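You operate a simulated robot arm through the tools that you are given. There is no shell and no other tool. Be economical: measure what you need, move in short steps, check, and stop when the job is done.

Carry out the task below with a simulated robot arm. There is one attempt and no reset: what you move stays moved.

TASK
Stand the blue crayon beside the brown filter. It goes on the side that lies toward x -1.0, y +0.0 (a direction in the base frame), with about 3 cm between them.
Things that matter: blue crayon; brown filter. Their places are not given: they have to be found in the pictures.

It is judged by the outcome, as a careful person would: the job done as asked, and still so three seconds after it is handed in. It fails if anything else is knocked over, pushed out of place, dropped, spilled or broken.

THE ROBOT
A 7-joint arm with a two-finger parallel gripper, fixed in place. Base frame: the origin is at the foot of the arm, x ahead of it, y to its left, z up; the work surface is at about z = 0. Lengths are in cm, angles in degrees, forces in N, time in s.
With the tool pointing down near the work surface it reaches from about 22 to 58 cm from the base axis. Its first joint turns from -66.0 to 66.0 degrees. Payload 2.5 kg.
Tool frame: the origin (TCP) lies between the finger pads and is the grasp point; the fingertips stand 2.3 cm ahead of it; z points along the fingers, y is the line along which they close. The gripper opens to 9.4 cm. The fingers are 3.8 cm wide and 1 cm thick; the gripper's body (5.4 by 9.6 cm) begins 3.9 cm behind the TCP.
Orientation is that of the tool frame in the base frame, as a unit quaternion [x, y, z, w]. With the fingers straight down and closing along the base's y, the tool's x points along the base's -x, its y along +y and its z along -z.

THE INTERFACE
- The arm moves only by the tool arm_command. Its argument "commands" is a list of rows, each an object (a shift or turn left out is 0, a gripper value left out holds the last) with "delta_pos": the shift along the tool's x, y, z in cm, a list of three; "delta_rot": the turn, a rotation vector about the tool's x, y, z in degrees, a list of three; "fingers": the gripper command, from -1 (fully open) to 1 (shut), values between in proportion. In form: [{"delta_pos": [tx, ty, tz], "delta_rot": [ax, ay, az], "fingers": fingers}, ...]. A call has 1 to 8 rows; each row is the pose to reach, as a shift and turn from the pose commanded when the call began, along the tool's axes at that moment. A row lasts 0.2 s, in which the tool goes at most 5 cm and 8.6 degrees; a call with a longer step from one row to the next is refused whole, and so is a gripper value outside its range. A pose out of reach is approached as far as the arm can. The call stops where the force on the tool passes 40 N (or 10 N more than at its start, if that is more) or the arm is blocked; 0.2 s more then pass. The fingers move at their own pace (about 10.8 cm/s each) and stop on an object; they squeeze with about 21 N. The grip force told is the motor's: it shows also when the fingers shut on nothing. Time passes only in rows, and 0.2 s behind the last, so rows that repeat a pose let the fingers close. It gives the time, the measured TCP pose, the force on the tool (base axes), the opening and the grip force at its end, in the units of the frame above (readings bear some noise), and new pictures: "views" is both (left out), scene, wrist or none.
- Cameras (640 x 400 px; columns grow to the right, rows downward): "scene" is fixed at [12.61, -41.47, 53.56]; the picture's right is [0.74, -0.68, 0.00], its down [-0.44, -0.48, -0.76] and it looks along [0.51, 0.56, -0.65] (base axes); focal length 309 px, centre (320, 200). "wrist" rides on the gripper at [-3.9, 0, -4.4] in the tool frame; the picture's right is [0.00, -1.00, 0.00], its down [0.97, 0.00, -0.24] and it looks along [0.24, 0.00, 0.97] (tool axes); focal length 218 px, centre (320, 200).
- locate(camera, pixels): there is no depth. For up to 12 entries [column, row, z] of the newest picture of that camera ("zoom" is the newest enlarged one), the place [x, y] in the base frame at which the ray of that pixel passes the height z, good to about 0.2 cm. No time passes.
- zoom(camera, box): a new picture of the part [left, top, right, bottom] of that camera's present view, enlarged. No time passes.
- close_job(): hands the job in; it is judged then, once.

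Work in short steps. Measure before you move; look again where a grasp or a placing could have gone wrong, and mend it. You have 60 turns and 120 pictures in all, the two below and enlarged ones among them. Open the gripper and draw the arm clear of the work before you hand the job in, unless the task says otherwise; then end with one line.

The tools are called by a JSON object that holds its "name" and its "arguments". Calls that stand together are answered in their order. arm_command: Moves the arm, as the interface text tells. Its arguments: {"type":"object","properties":{"commands":{"type":"array","items":{"type":"object","properties":{"delta_pos":{"type":"array","items":{"type":"number"}},"delta_rot":{"type":"array","items":{"type":"number"}},"fingers":{"type":"number"}}}},"views":{"type":"string","enum":["both","scene","wrist","none"]}},"required":["commands"]} The other tools are called the same way: locate (camera, pixels) gives the place at which the rays of pixels pass given heights; zoom (camera, box) takes an enlarged picture of a part of a camera's view; close_job () hands the job in.

At the start:

```text
clock: 0.0
ee_pos: [33.99, -0.7, 27.99]
tcp_rot: [0.0, 1.0, 0.0, 0.0]
force: [0.3, 0.0, -0.2]
gripper_width: 9.4
finger_force: 0.0
```

scene: 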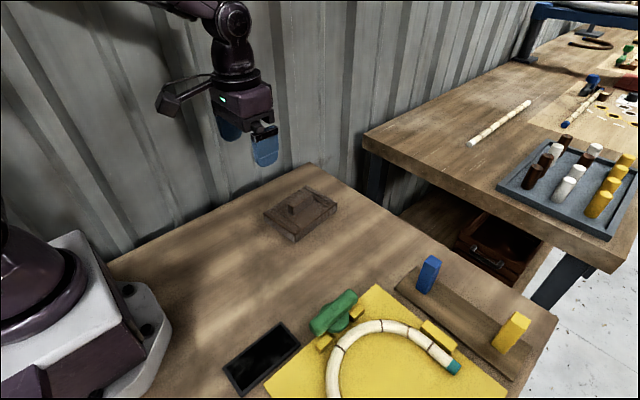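
wrist: 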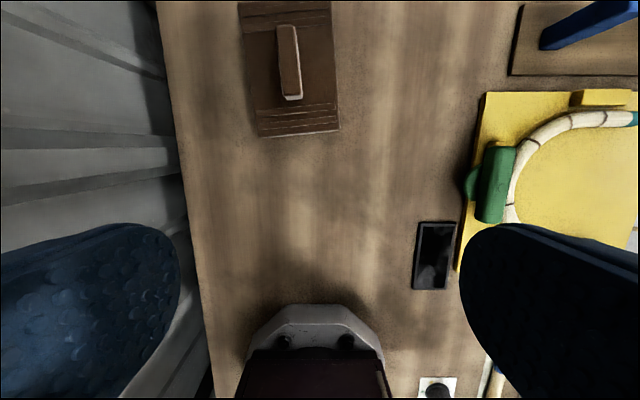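

I see a blue upright piece at scene (428,274) and a brown block at (300,213). I'll zoom in on both to identify them.

{"name": "zoom", "arguments": {"camera": "scene", "box": [220, 160, 380, 260]}}

{"name": "zoom", "arguments": {"camera": "scene", "box": [380, 240, 560, 380]}}

{"name": "zoom", "arguments": {"camera": "scene", "box": [440, 60, 640, 240]}}

{"name": "zoom", "arguments": {"camera": "scene", "box": [200, 270, 480, 400]}}

```text
4.00 times, centred on (300, 210) of scene
```

zoom: 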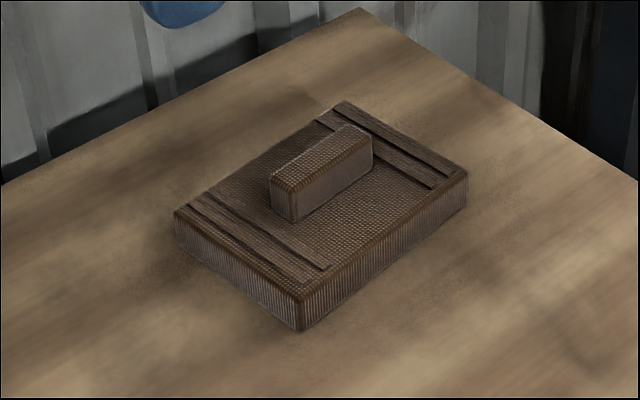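

```text
2.86 times, centred on (470, 310) of scene
```

zoom: 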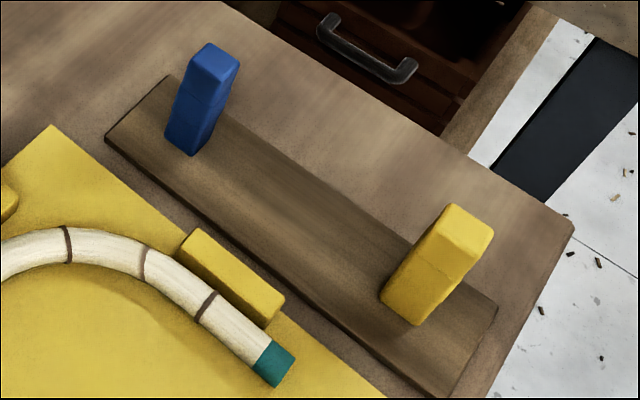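

```text
2.22 times, centred on (540, 150) of scene
```

zoom: 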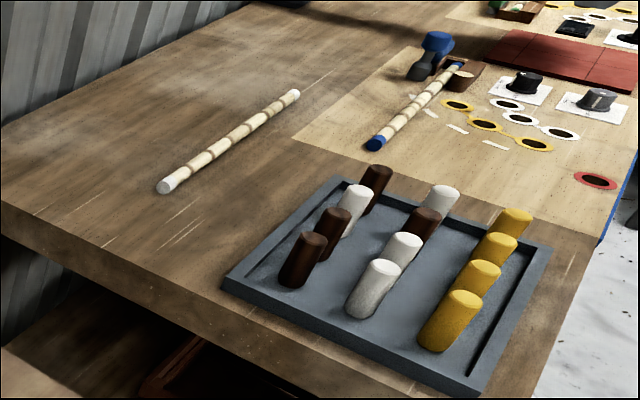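

```text
2.29 times, centred on (340, 335) of scene
```

zoom: 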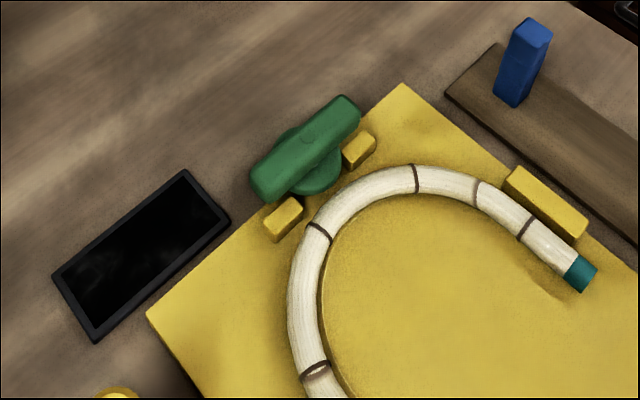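

Blue crayon is the upright blue block on the board; the filter is the brown block with a handle. I'll locate the corners of both.

{"name": "locate", "arguments": {"camera": "scene", "pixels": [[295.5, 242.5, 0], [264, 220, 0], [336.7, 211, 0], [295.5, 235, 2], [263.8, 213, 2], [336.8, 202.5, 2], [305.5, 185.5, 2], [424.5, 294.2, 1], [415.7, 289, 1], [432.5, 288, 1], [430, 255, 8], [442, 262, 8]]}}

{"name": "locate", "arguments": {"camera": "scene", "pixels": [[395, 288, 0], [417, 266, 0], [395, 288, 1], [417, 266, 1], [292, 217, 5], [308, 174, 0], [295, 236, 1.5], [300, 210, 4], [355, 340, 0]]}}

{"name": "zoom", "arguments": {"camera": "wrist", "box": [220, 0, 360, 150]}}

{"name": "zoom", "arguments": {"camera": "scene", "box": [390, 245, 470, 305]}}

```text
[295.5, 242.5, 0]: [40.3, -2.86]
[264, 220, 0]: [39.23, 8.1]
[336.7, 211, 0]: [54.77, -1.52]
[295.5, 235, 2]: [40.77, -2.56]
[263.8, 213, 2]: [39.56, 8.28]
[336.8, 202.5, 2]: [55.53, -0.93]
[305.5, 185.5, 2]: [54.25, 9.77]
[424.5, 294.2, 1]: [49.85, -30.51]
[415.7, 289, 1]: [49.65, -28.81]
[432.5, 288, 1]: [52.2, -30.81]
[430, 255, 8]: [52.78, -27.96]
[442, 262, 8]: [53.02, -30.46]
```

```text
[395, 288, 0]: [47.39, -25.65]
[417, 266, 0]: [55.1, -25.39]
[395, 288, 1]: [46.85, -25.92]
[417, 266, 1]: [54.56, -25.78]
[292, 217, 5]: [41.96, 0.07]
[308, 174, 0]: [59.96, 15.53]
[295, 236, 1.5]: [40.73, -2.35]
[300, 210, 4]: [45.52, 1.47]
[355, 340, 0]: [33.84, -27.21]
```

```text
2.67 times, centred on (290, 75) of wrist
```

zoom: 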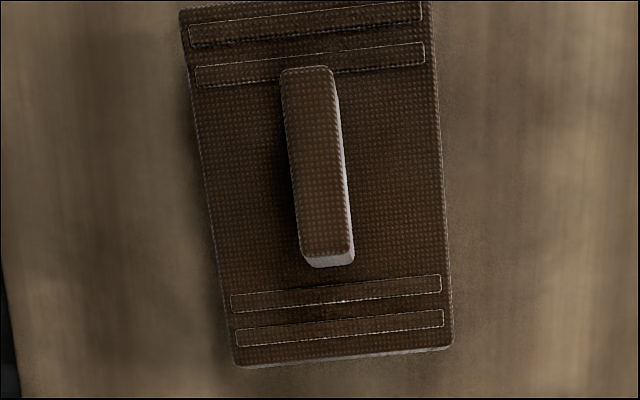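

```text
6.67 times, centred on (430, 275) of scene
```

zoom: 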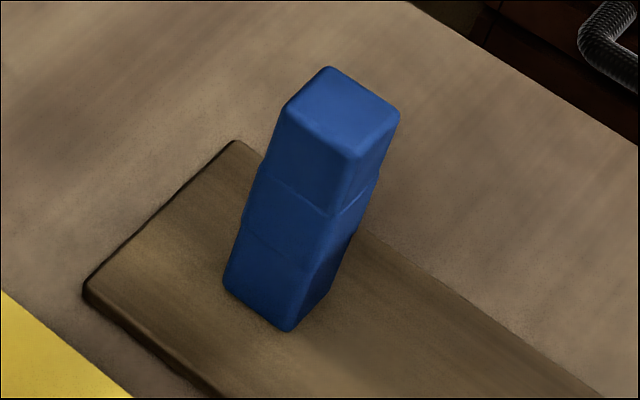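

I'll estimate the crayon's height by intersecting the top corners at several heights.

{"name": "locate", "arguments": {"camera": "scene", "pixels": [[415.3, 287.8, 1], [425.5, 294.8, 1], [431.5, 288.5, 1], [424.4, 260.8, 7], [434.8, 269, 7], [442, 261.8, 7], [431.5, 255, 7], [424.4, 260.8, 9], [434.8, 269, 9], [442, 261.8, 9], [431.5, 255, 9]]}}

{"name": "locate", "arguments": {"camera": "wrist", "pixels": [[258, 137, 0], [341, 130, 0], [258, 136, 2], [340, 128, 2], [332, 0, 2], [540, 49, 8], [510, 74, 0], [475, 92, 0]]}}

```text
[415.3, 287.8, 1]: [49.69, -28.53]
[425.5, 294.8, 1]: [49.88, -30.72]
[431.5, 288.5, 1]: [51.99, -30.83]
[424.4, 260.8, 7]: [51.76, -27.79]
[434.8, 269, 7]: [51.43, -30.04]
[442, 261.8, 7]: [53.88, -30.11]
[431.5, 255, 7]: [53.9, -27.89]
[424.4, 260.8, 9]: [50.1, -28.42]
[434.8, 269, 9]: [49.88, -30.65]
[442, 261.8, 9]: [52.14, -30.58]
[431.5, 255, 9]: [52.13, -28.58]
```

```text
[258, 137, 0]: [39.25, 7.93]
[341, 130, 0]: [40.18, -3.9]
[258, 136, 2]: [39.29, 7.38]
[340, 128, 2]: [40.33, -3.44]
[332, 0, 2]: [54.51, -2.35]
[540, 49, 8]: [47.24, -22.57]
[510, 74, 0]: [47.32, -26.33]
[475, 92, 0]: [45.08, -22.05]
```

The crayon is about 2.2 cm square and 8 cm tall. It is centred near (51.0, -29.6) on a 1 cm board, and aligned with the base axes. I'll move above it with the gripper open.

{"name": "arm_command", "arguments": {"commands": [{"delta_pos": [-2.1, -3.6, 1.6], "fingers": -1}, {"delta_pos": [-4.2, -7.2, 3.2]}, {"delta_pos": [-6.3, -10.8, 4.8]}, {"delta_pos": [-8.5, -14.4, 6.5]}, {"delta_pos": [-10.6, -18, 8.1]}, {"delta_pos": [-12.7, -21.6, 9.7]}, {"delta_pos": [-14.8, -25.2, 11.3]}, {"delta_pos": [-17, -28.9, 13]}]}}

```text
clock: 1.8
ee_pos: [51.02, -29.72, 14.92]
tcp_rot: [0.0, 1.0, 0.0, 0.0]
force: [0.5, -1.1, 0.6]
gripper_width: 9.39
finger_force: 0.0
```

scene: 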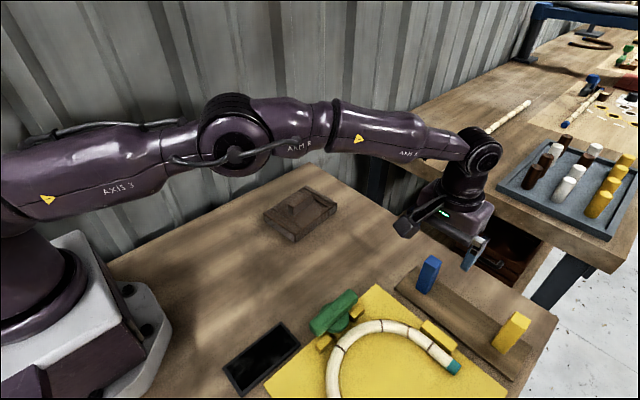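
wrist: 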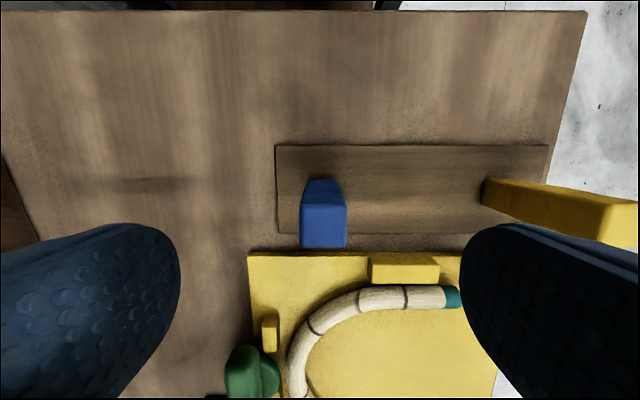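

The pose was reached. I'll check the crayon's top face in the wrist view: columns 301–347, rows 204–247.

{"name": "locate", "arguments": {"camera": "wrist", "pixels": [[301, 205, 9], [346, 205, 9], [301, 247, 9], [347, 247, 9], [305, 180, 1], [338, 180, 1], [275, 147, 1], [278, 234, 0], [301, 205, 8], [347, 247, 8]]}}

```text
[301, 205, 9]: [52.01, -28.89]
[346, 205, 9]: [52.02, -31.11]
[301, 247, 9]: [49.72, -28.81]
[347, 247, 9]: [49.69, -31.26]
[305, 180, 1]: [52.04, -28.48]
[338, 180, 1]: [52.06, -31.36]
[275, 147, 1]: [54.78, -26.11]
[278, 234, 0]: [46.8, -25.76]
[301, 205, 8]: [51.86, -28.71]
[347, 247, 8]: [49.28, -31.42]
```

The top is centred at about (50.9, -29.9), which lies between the fingers. I'll descend straight to z≈5.7.

{"name": "arm_command", "arguments": {"commands": [{"delta_pos": [0.1, -0.15, 3]}, {"delta_pos": [0.1, -0.15, 6]}, {"delta_pos": [0.1, -0.15, 8]}, {"delta_pos": [0.1, -0.15, 9.2]}, {"delta_pos": [0.1, -0.15, 9.2]}]}}

```text
clock: 3.0
ee_pos: [50.96, -30.03, 5.85]
tcp_rot: [0.0, 1.0, 0.0, 0.0]
force: [-0.5, 0.4, -0.4]
gripper_width: 9.41
finger_force: 0.1
```

scene: 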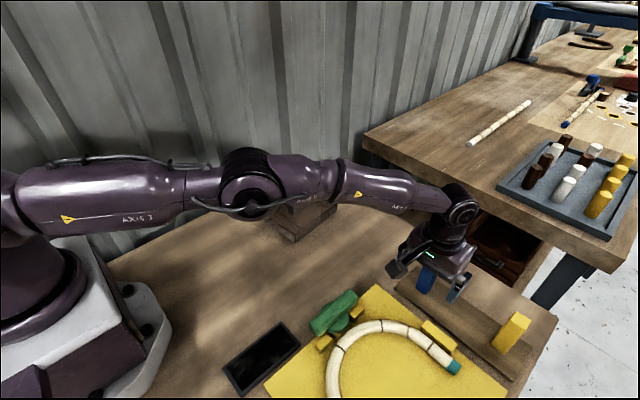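
wrist: 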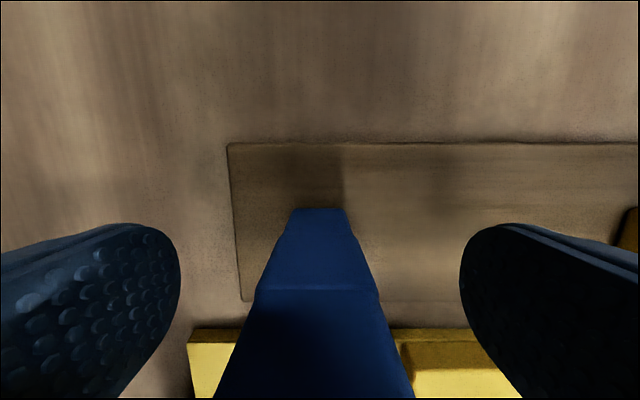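

The crayon is centred between the fingers (columns 215–413 at the bottom of the view). Closing now.

{"name": "arm_command", "arguments": {"commands": [{"fingers": 0.2}, {"fingers": 0.4}, {"fingers": 0.6}, {"fingers": 1}, {"fingers": 1}, {"fingers": 1}]}}

```text
clock: 4.4
ee_pos: [50.89, -29.86, 5.79]
tcp_rot: [0.0, 1.0, 0.0, 0.0]
force: [-0.6, -0.7, -0.1]
gripper_width: 2.35
finger_force: 20.8
```

scene: 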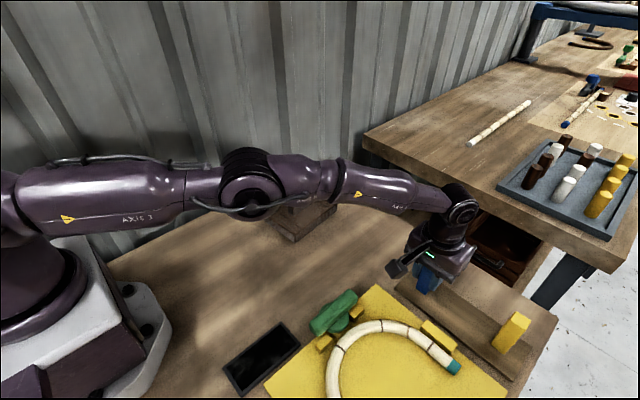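
wrist: 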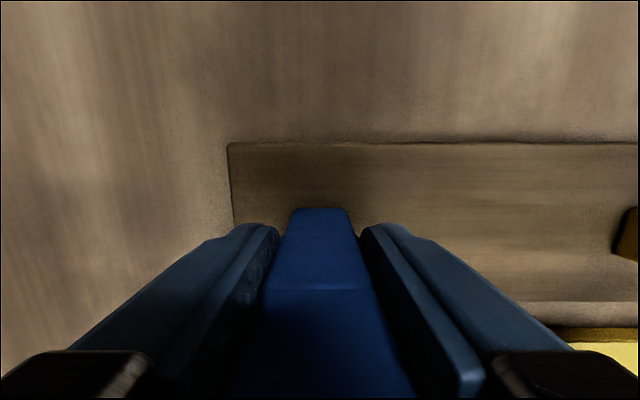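

It is gripped at 2.35 cm width. I'll lift straight up slowly and check.

{"name": "arm_command", "arguments": {"commands": [{"delta_pos": [0, 0, -1]}, {"delta_pos": [0, 0, -3]}, {"delta_pos": [0, 0, -6]}, {"delta_pos": [0, 0, -9]}, {"delta_pos": [0, 0, -10]}]}}

```text
clock: 5.6
ee_pos: [50.95, -29.97, 15.84]
tcp_rot: [0.0, 1.0, 0.0, -0.001]
force: [0.5, -0.6, -0.4]
gripper_width: 2.33
finger_force: 21.7
```

scene: 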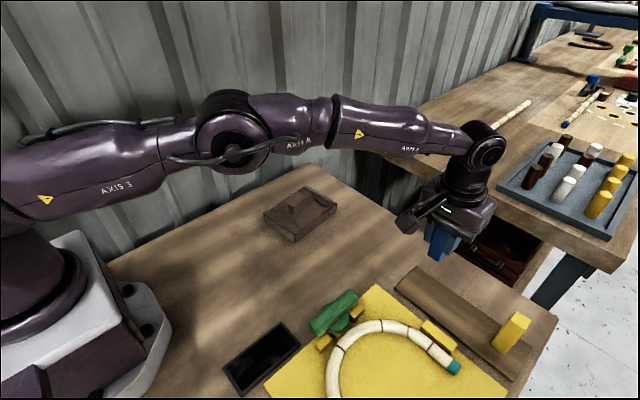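
wrist: 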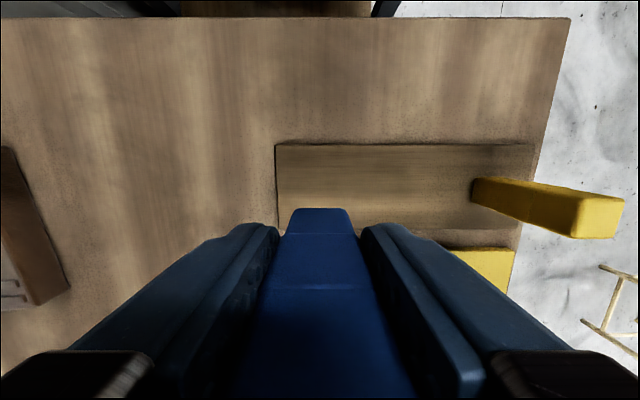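

The whole crayon came up. I'll carry it at this height to (35.6, 3.3).

{"name": "arm_command", "arguments": {"commands": [{"delta_pos": [1.92, 4.16, 0]}, {"delta_pos": [3.84, 8.32, 0]}, {"delta_pos": [5.76, 12.48, 0]}, {"delta_pos": [7.68, 16.64, 0]}, {"delta_pos": [9.6, 20.8, 0]}, {"delta_pos": [11.5, 24.95, 0]}, {"delta_pos": [13.4, 29.1, 0]}, {"delta_pos": [15.35, 33.25, 0]}]}}

```text
clock: 7.4
ee_pos: [35.56, 3.36, 15.92]
tcp_rot: [0.0, 1.0, 0.0, 0.0]
force: [0.5, 0.1, -0.4]
gripper_width: 2.38
finger_force: 21.3
```

scene: 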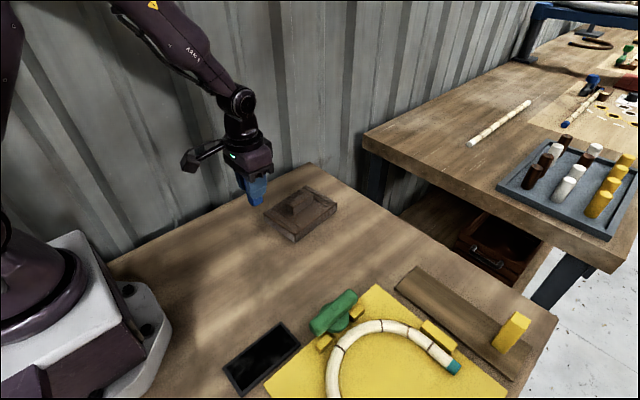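
wrist: 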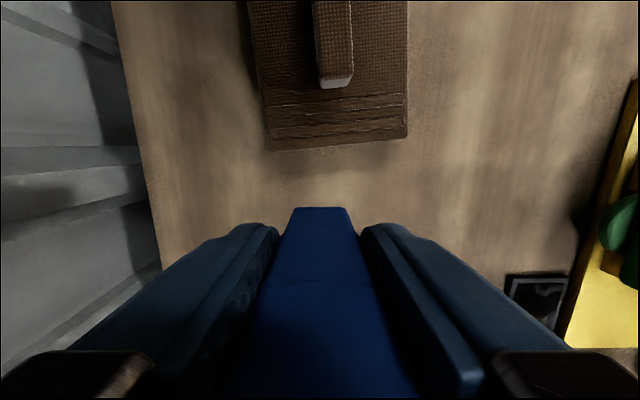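

Before lowering I'll check the filter's near edge in the wrist view: (268,150) to (408,137).

{"name": "locate", "arguments": {"camera": "wrist", "pixels": [[268, 150, 0], [408, 138, 0], [335, 145, 0], [335, 144, 1], [292, 208, 11], [347, 208, 11], [320, 208, 11]]}}

```text
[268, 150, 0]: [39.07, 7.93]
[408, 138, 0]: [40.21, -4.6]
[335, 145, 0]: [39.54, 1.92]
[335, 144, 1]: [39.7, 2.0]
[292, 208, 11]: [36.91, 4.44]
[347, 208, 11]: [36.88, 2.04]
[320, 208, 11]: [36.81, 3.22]
```

The gap would be about 2.8 cm, so I'll shift 0.2 cm back. I'll lower to just above the expected contact at TCP z≈4.8.

{"name": "arm_command", "arguments": {"commands": [{"delta_pos": [0.2, 0, 3]}, {"delta_pos": [0.2, 0, 6]}, {"delta_pos": [0.2, 0, 8.5]}, {"delta_pos": [0.2, 0, 10]}, {"delta_pos": [0.2, 0, 10.6]}, {"delta_pos": [0.2, 0, 10.6]}]}}

{"name": "zoom", "arguments": {"camera": "scene", "box": [210, 170, 350, 260]}}

```text
clock: 8.8
ee_pos: [35.28, 3.37, 5.35]
tcp_rot: [0.0, 1.0, 0.0, 0.0]
force: [-0.5, 0.4, -0.1]
gripper_width: 2.36
finger_force: 20.9
```

scene: 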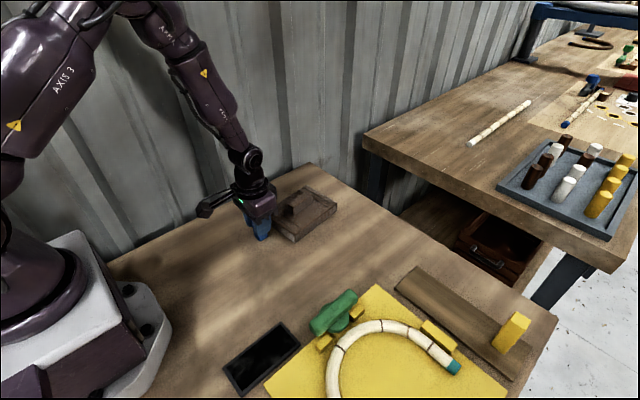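
wrist: 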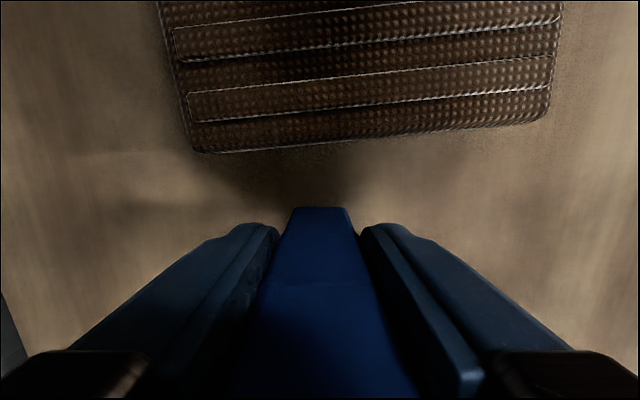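

```text
4.44 times, centred on (280, 215) of scene
```

zoom: 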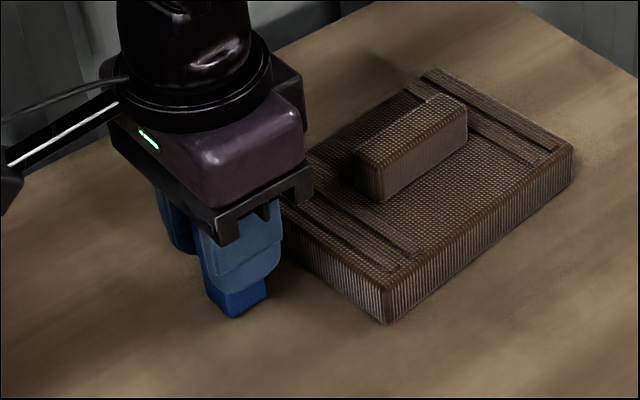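

No contact yet. I'll lower in small steps and watch the force.

{"name": "arm_command", "arguments": {"commands": [{"delta_pos": [0, 0, 0.2]}, {"delta_pos": [0, 0, 0.3]}, {"delta_pos": [0, 0, 0.4]}, {"delta_pos": [0, 0, 0.4]}], "views": "none"}}

```text
clock: 9.8
ee_pos: [35.48, 3.32, 4.92]
tcp_rot: [0.001, 1.0, 0.0, 0.001]
force: [-2.3, 0.2, 14.1]
gripper_width: 2.34
finger_force: 21.5
```

There is contact at z≈4.9 with 14 N. I'll ease up slightly and open the fingers gradually.

{"name": "arm_command", "arguments": {"commands": [{"delta_pos": [0, 0, -0.08]}, {"delta_pos": [0, 0, -0.08]}, {"fingers": 0.3, "delta_pos": [0, 0, -0.08]}, {"fingers": 0.0, "delta_pos": [0, 0, -0.08]}, {"fingers": -0.6, "delta_pos": [0, 0, -0.08]}, {"fingers": -1, "delta_pos": [0, 0, -0.08]}, {"fingers": -1, "delta_pos": [0, 0, -0.08]}]}}

```text
clock: 11.4
ee_pos: [35.36, 3.26, 5.0]
tcp_rot: [-0.001, 1.0, 0.0, 0.0]
force: [-0.5, 0.2, -0.1]
gripper_width: 9.4
finger_force: 0.0
```

scene: 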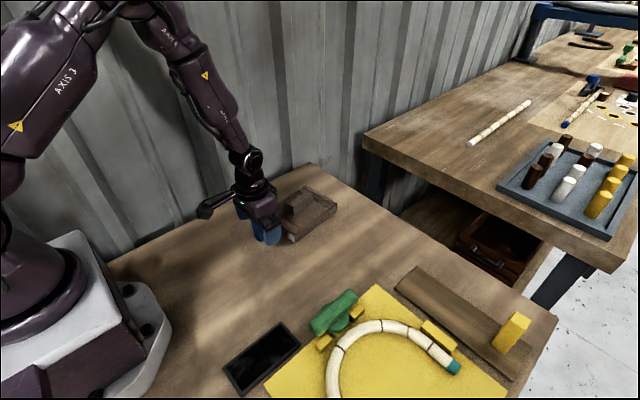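
wrist: 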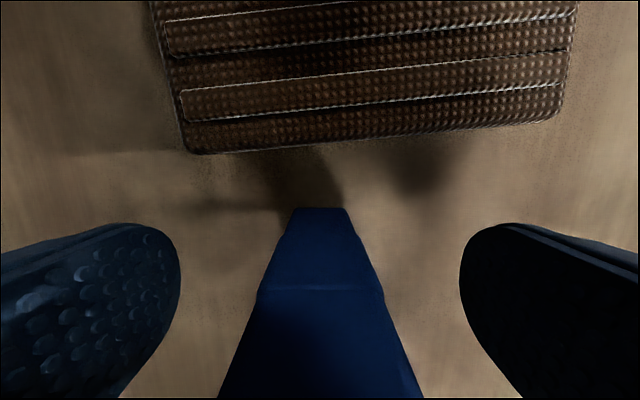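

The crayon stands free between the open fingers. I'll raise the arm straight up and clear.

{"name": "arm_command", "arguments": {"commands": [{"delta_pos": [0, 0, -2]}, {"delta_pos": [0, 0, -5]}, {"delta_pos": [0, 0, -9]}, {"delta_pos": [0, 0, -13]}, {"delta_pos": [0, 0, -17]}, {"delta_pos": [0, 0, -20]}, {"delta_pos": [0, 0, -20]}]}}

{"name": "zoom", "arguments": {"camera": "scene", "box": [210, 170, 350, 260]}}

```text
clock: 13.0
ee_pos: [35.44, 3.34, 24.81]
tcp_rot: [0.0, 1.0, 0.0, 0.0]
force: [0.0, 0.6, 0.3]
gripper_width: 9.39
finger_force: 0.0
```

scene: 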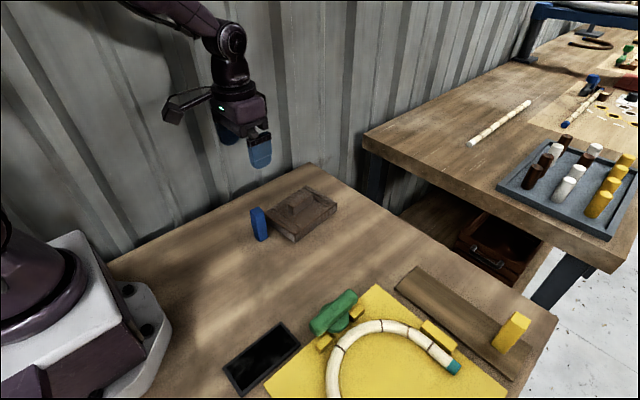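
wrist: 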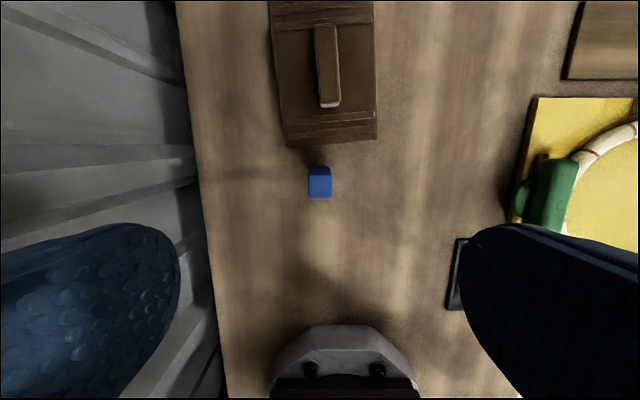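

```text
4.44 times, centred on (280, 215) of scene
```

zoom: 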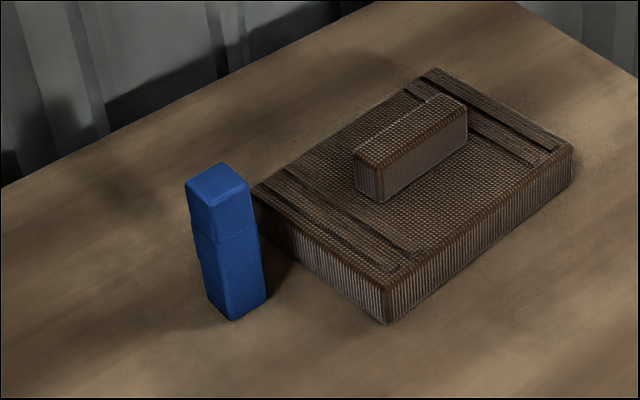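

The crayon stands upright on its own and nothing else has moved. I'll do one quick check of the gap.

{"name": "locate", "arguments": {"camera": "zoom", "pixels": [[267, 298, 0], [232, 320, 0], [207, 297, 0], [387, 323, 0]]}}

{"name": "locate", "arguments": {"camera": "wrist", "pixels": [[320, 167, 0], [320, 145, 0]]}}

```text
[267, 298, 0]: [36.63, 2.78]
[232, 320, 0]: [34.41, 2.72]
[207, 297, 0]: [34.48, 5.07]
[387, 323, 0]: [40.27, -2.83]
```

```text
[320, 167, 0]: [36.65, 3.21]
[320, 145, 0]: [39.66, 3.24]
```

The gap measures about 3.0 cm, from x 36.65 to 39.66, so I'm handing the job in.

{"name": "close_job", "arguments": {}}

```text
The job is handed in.
```

The blue crayon is standing upright on the -x side of the brown filter, about 3.0 cm from it; nothing else was disturbed, and the arm is clear with the gripper open.
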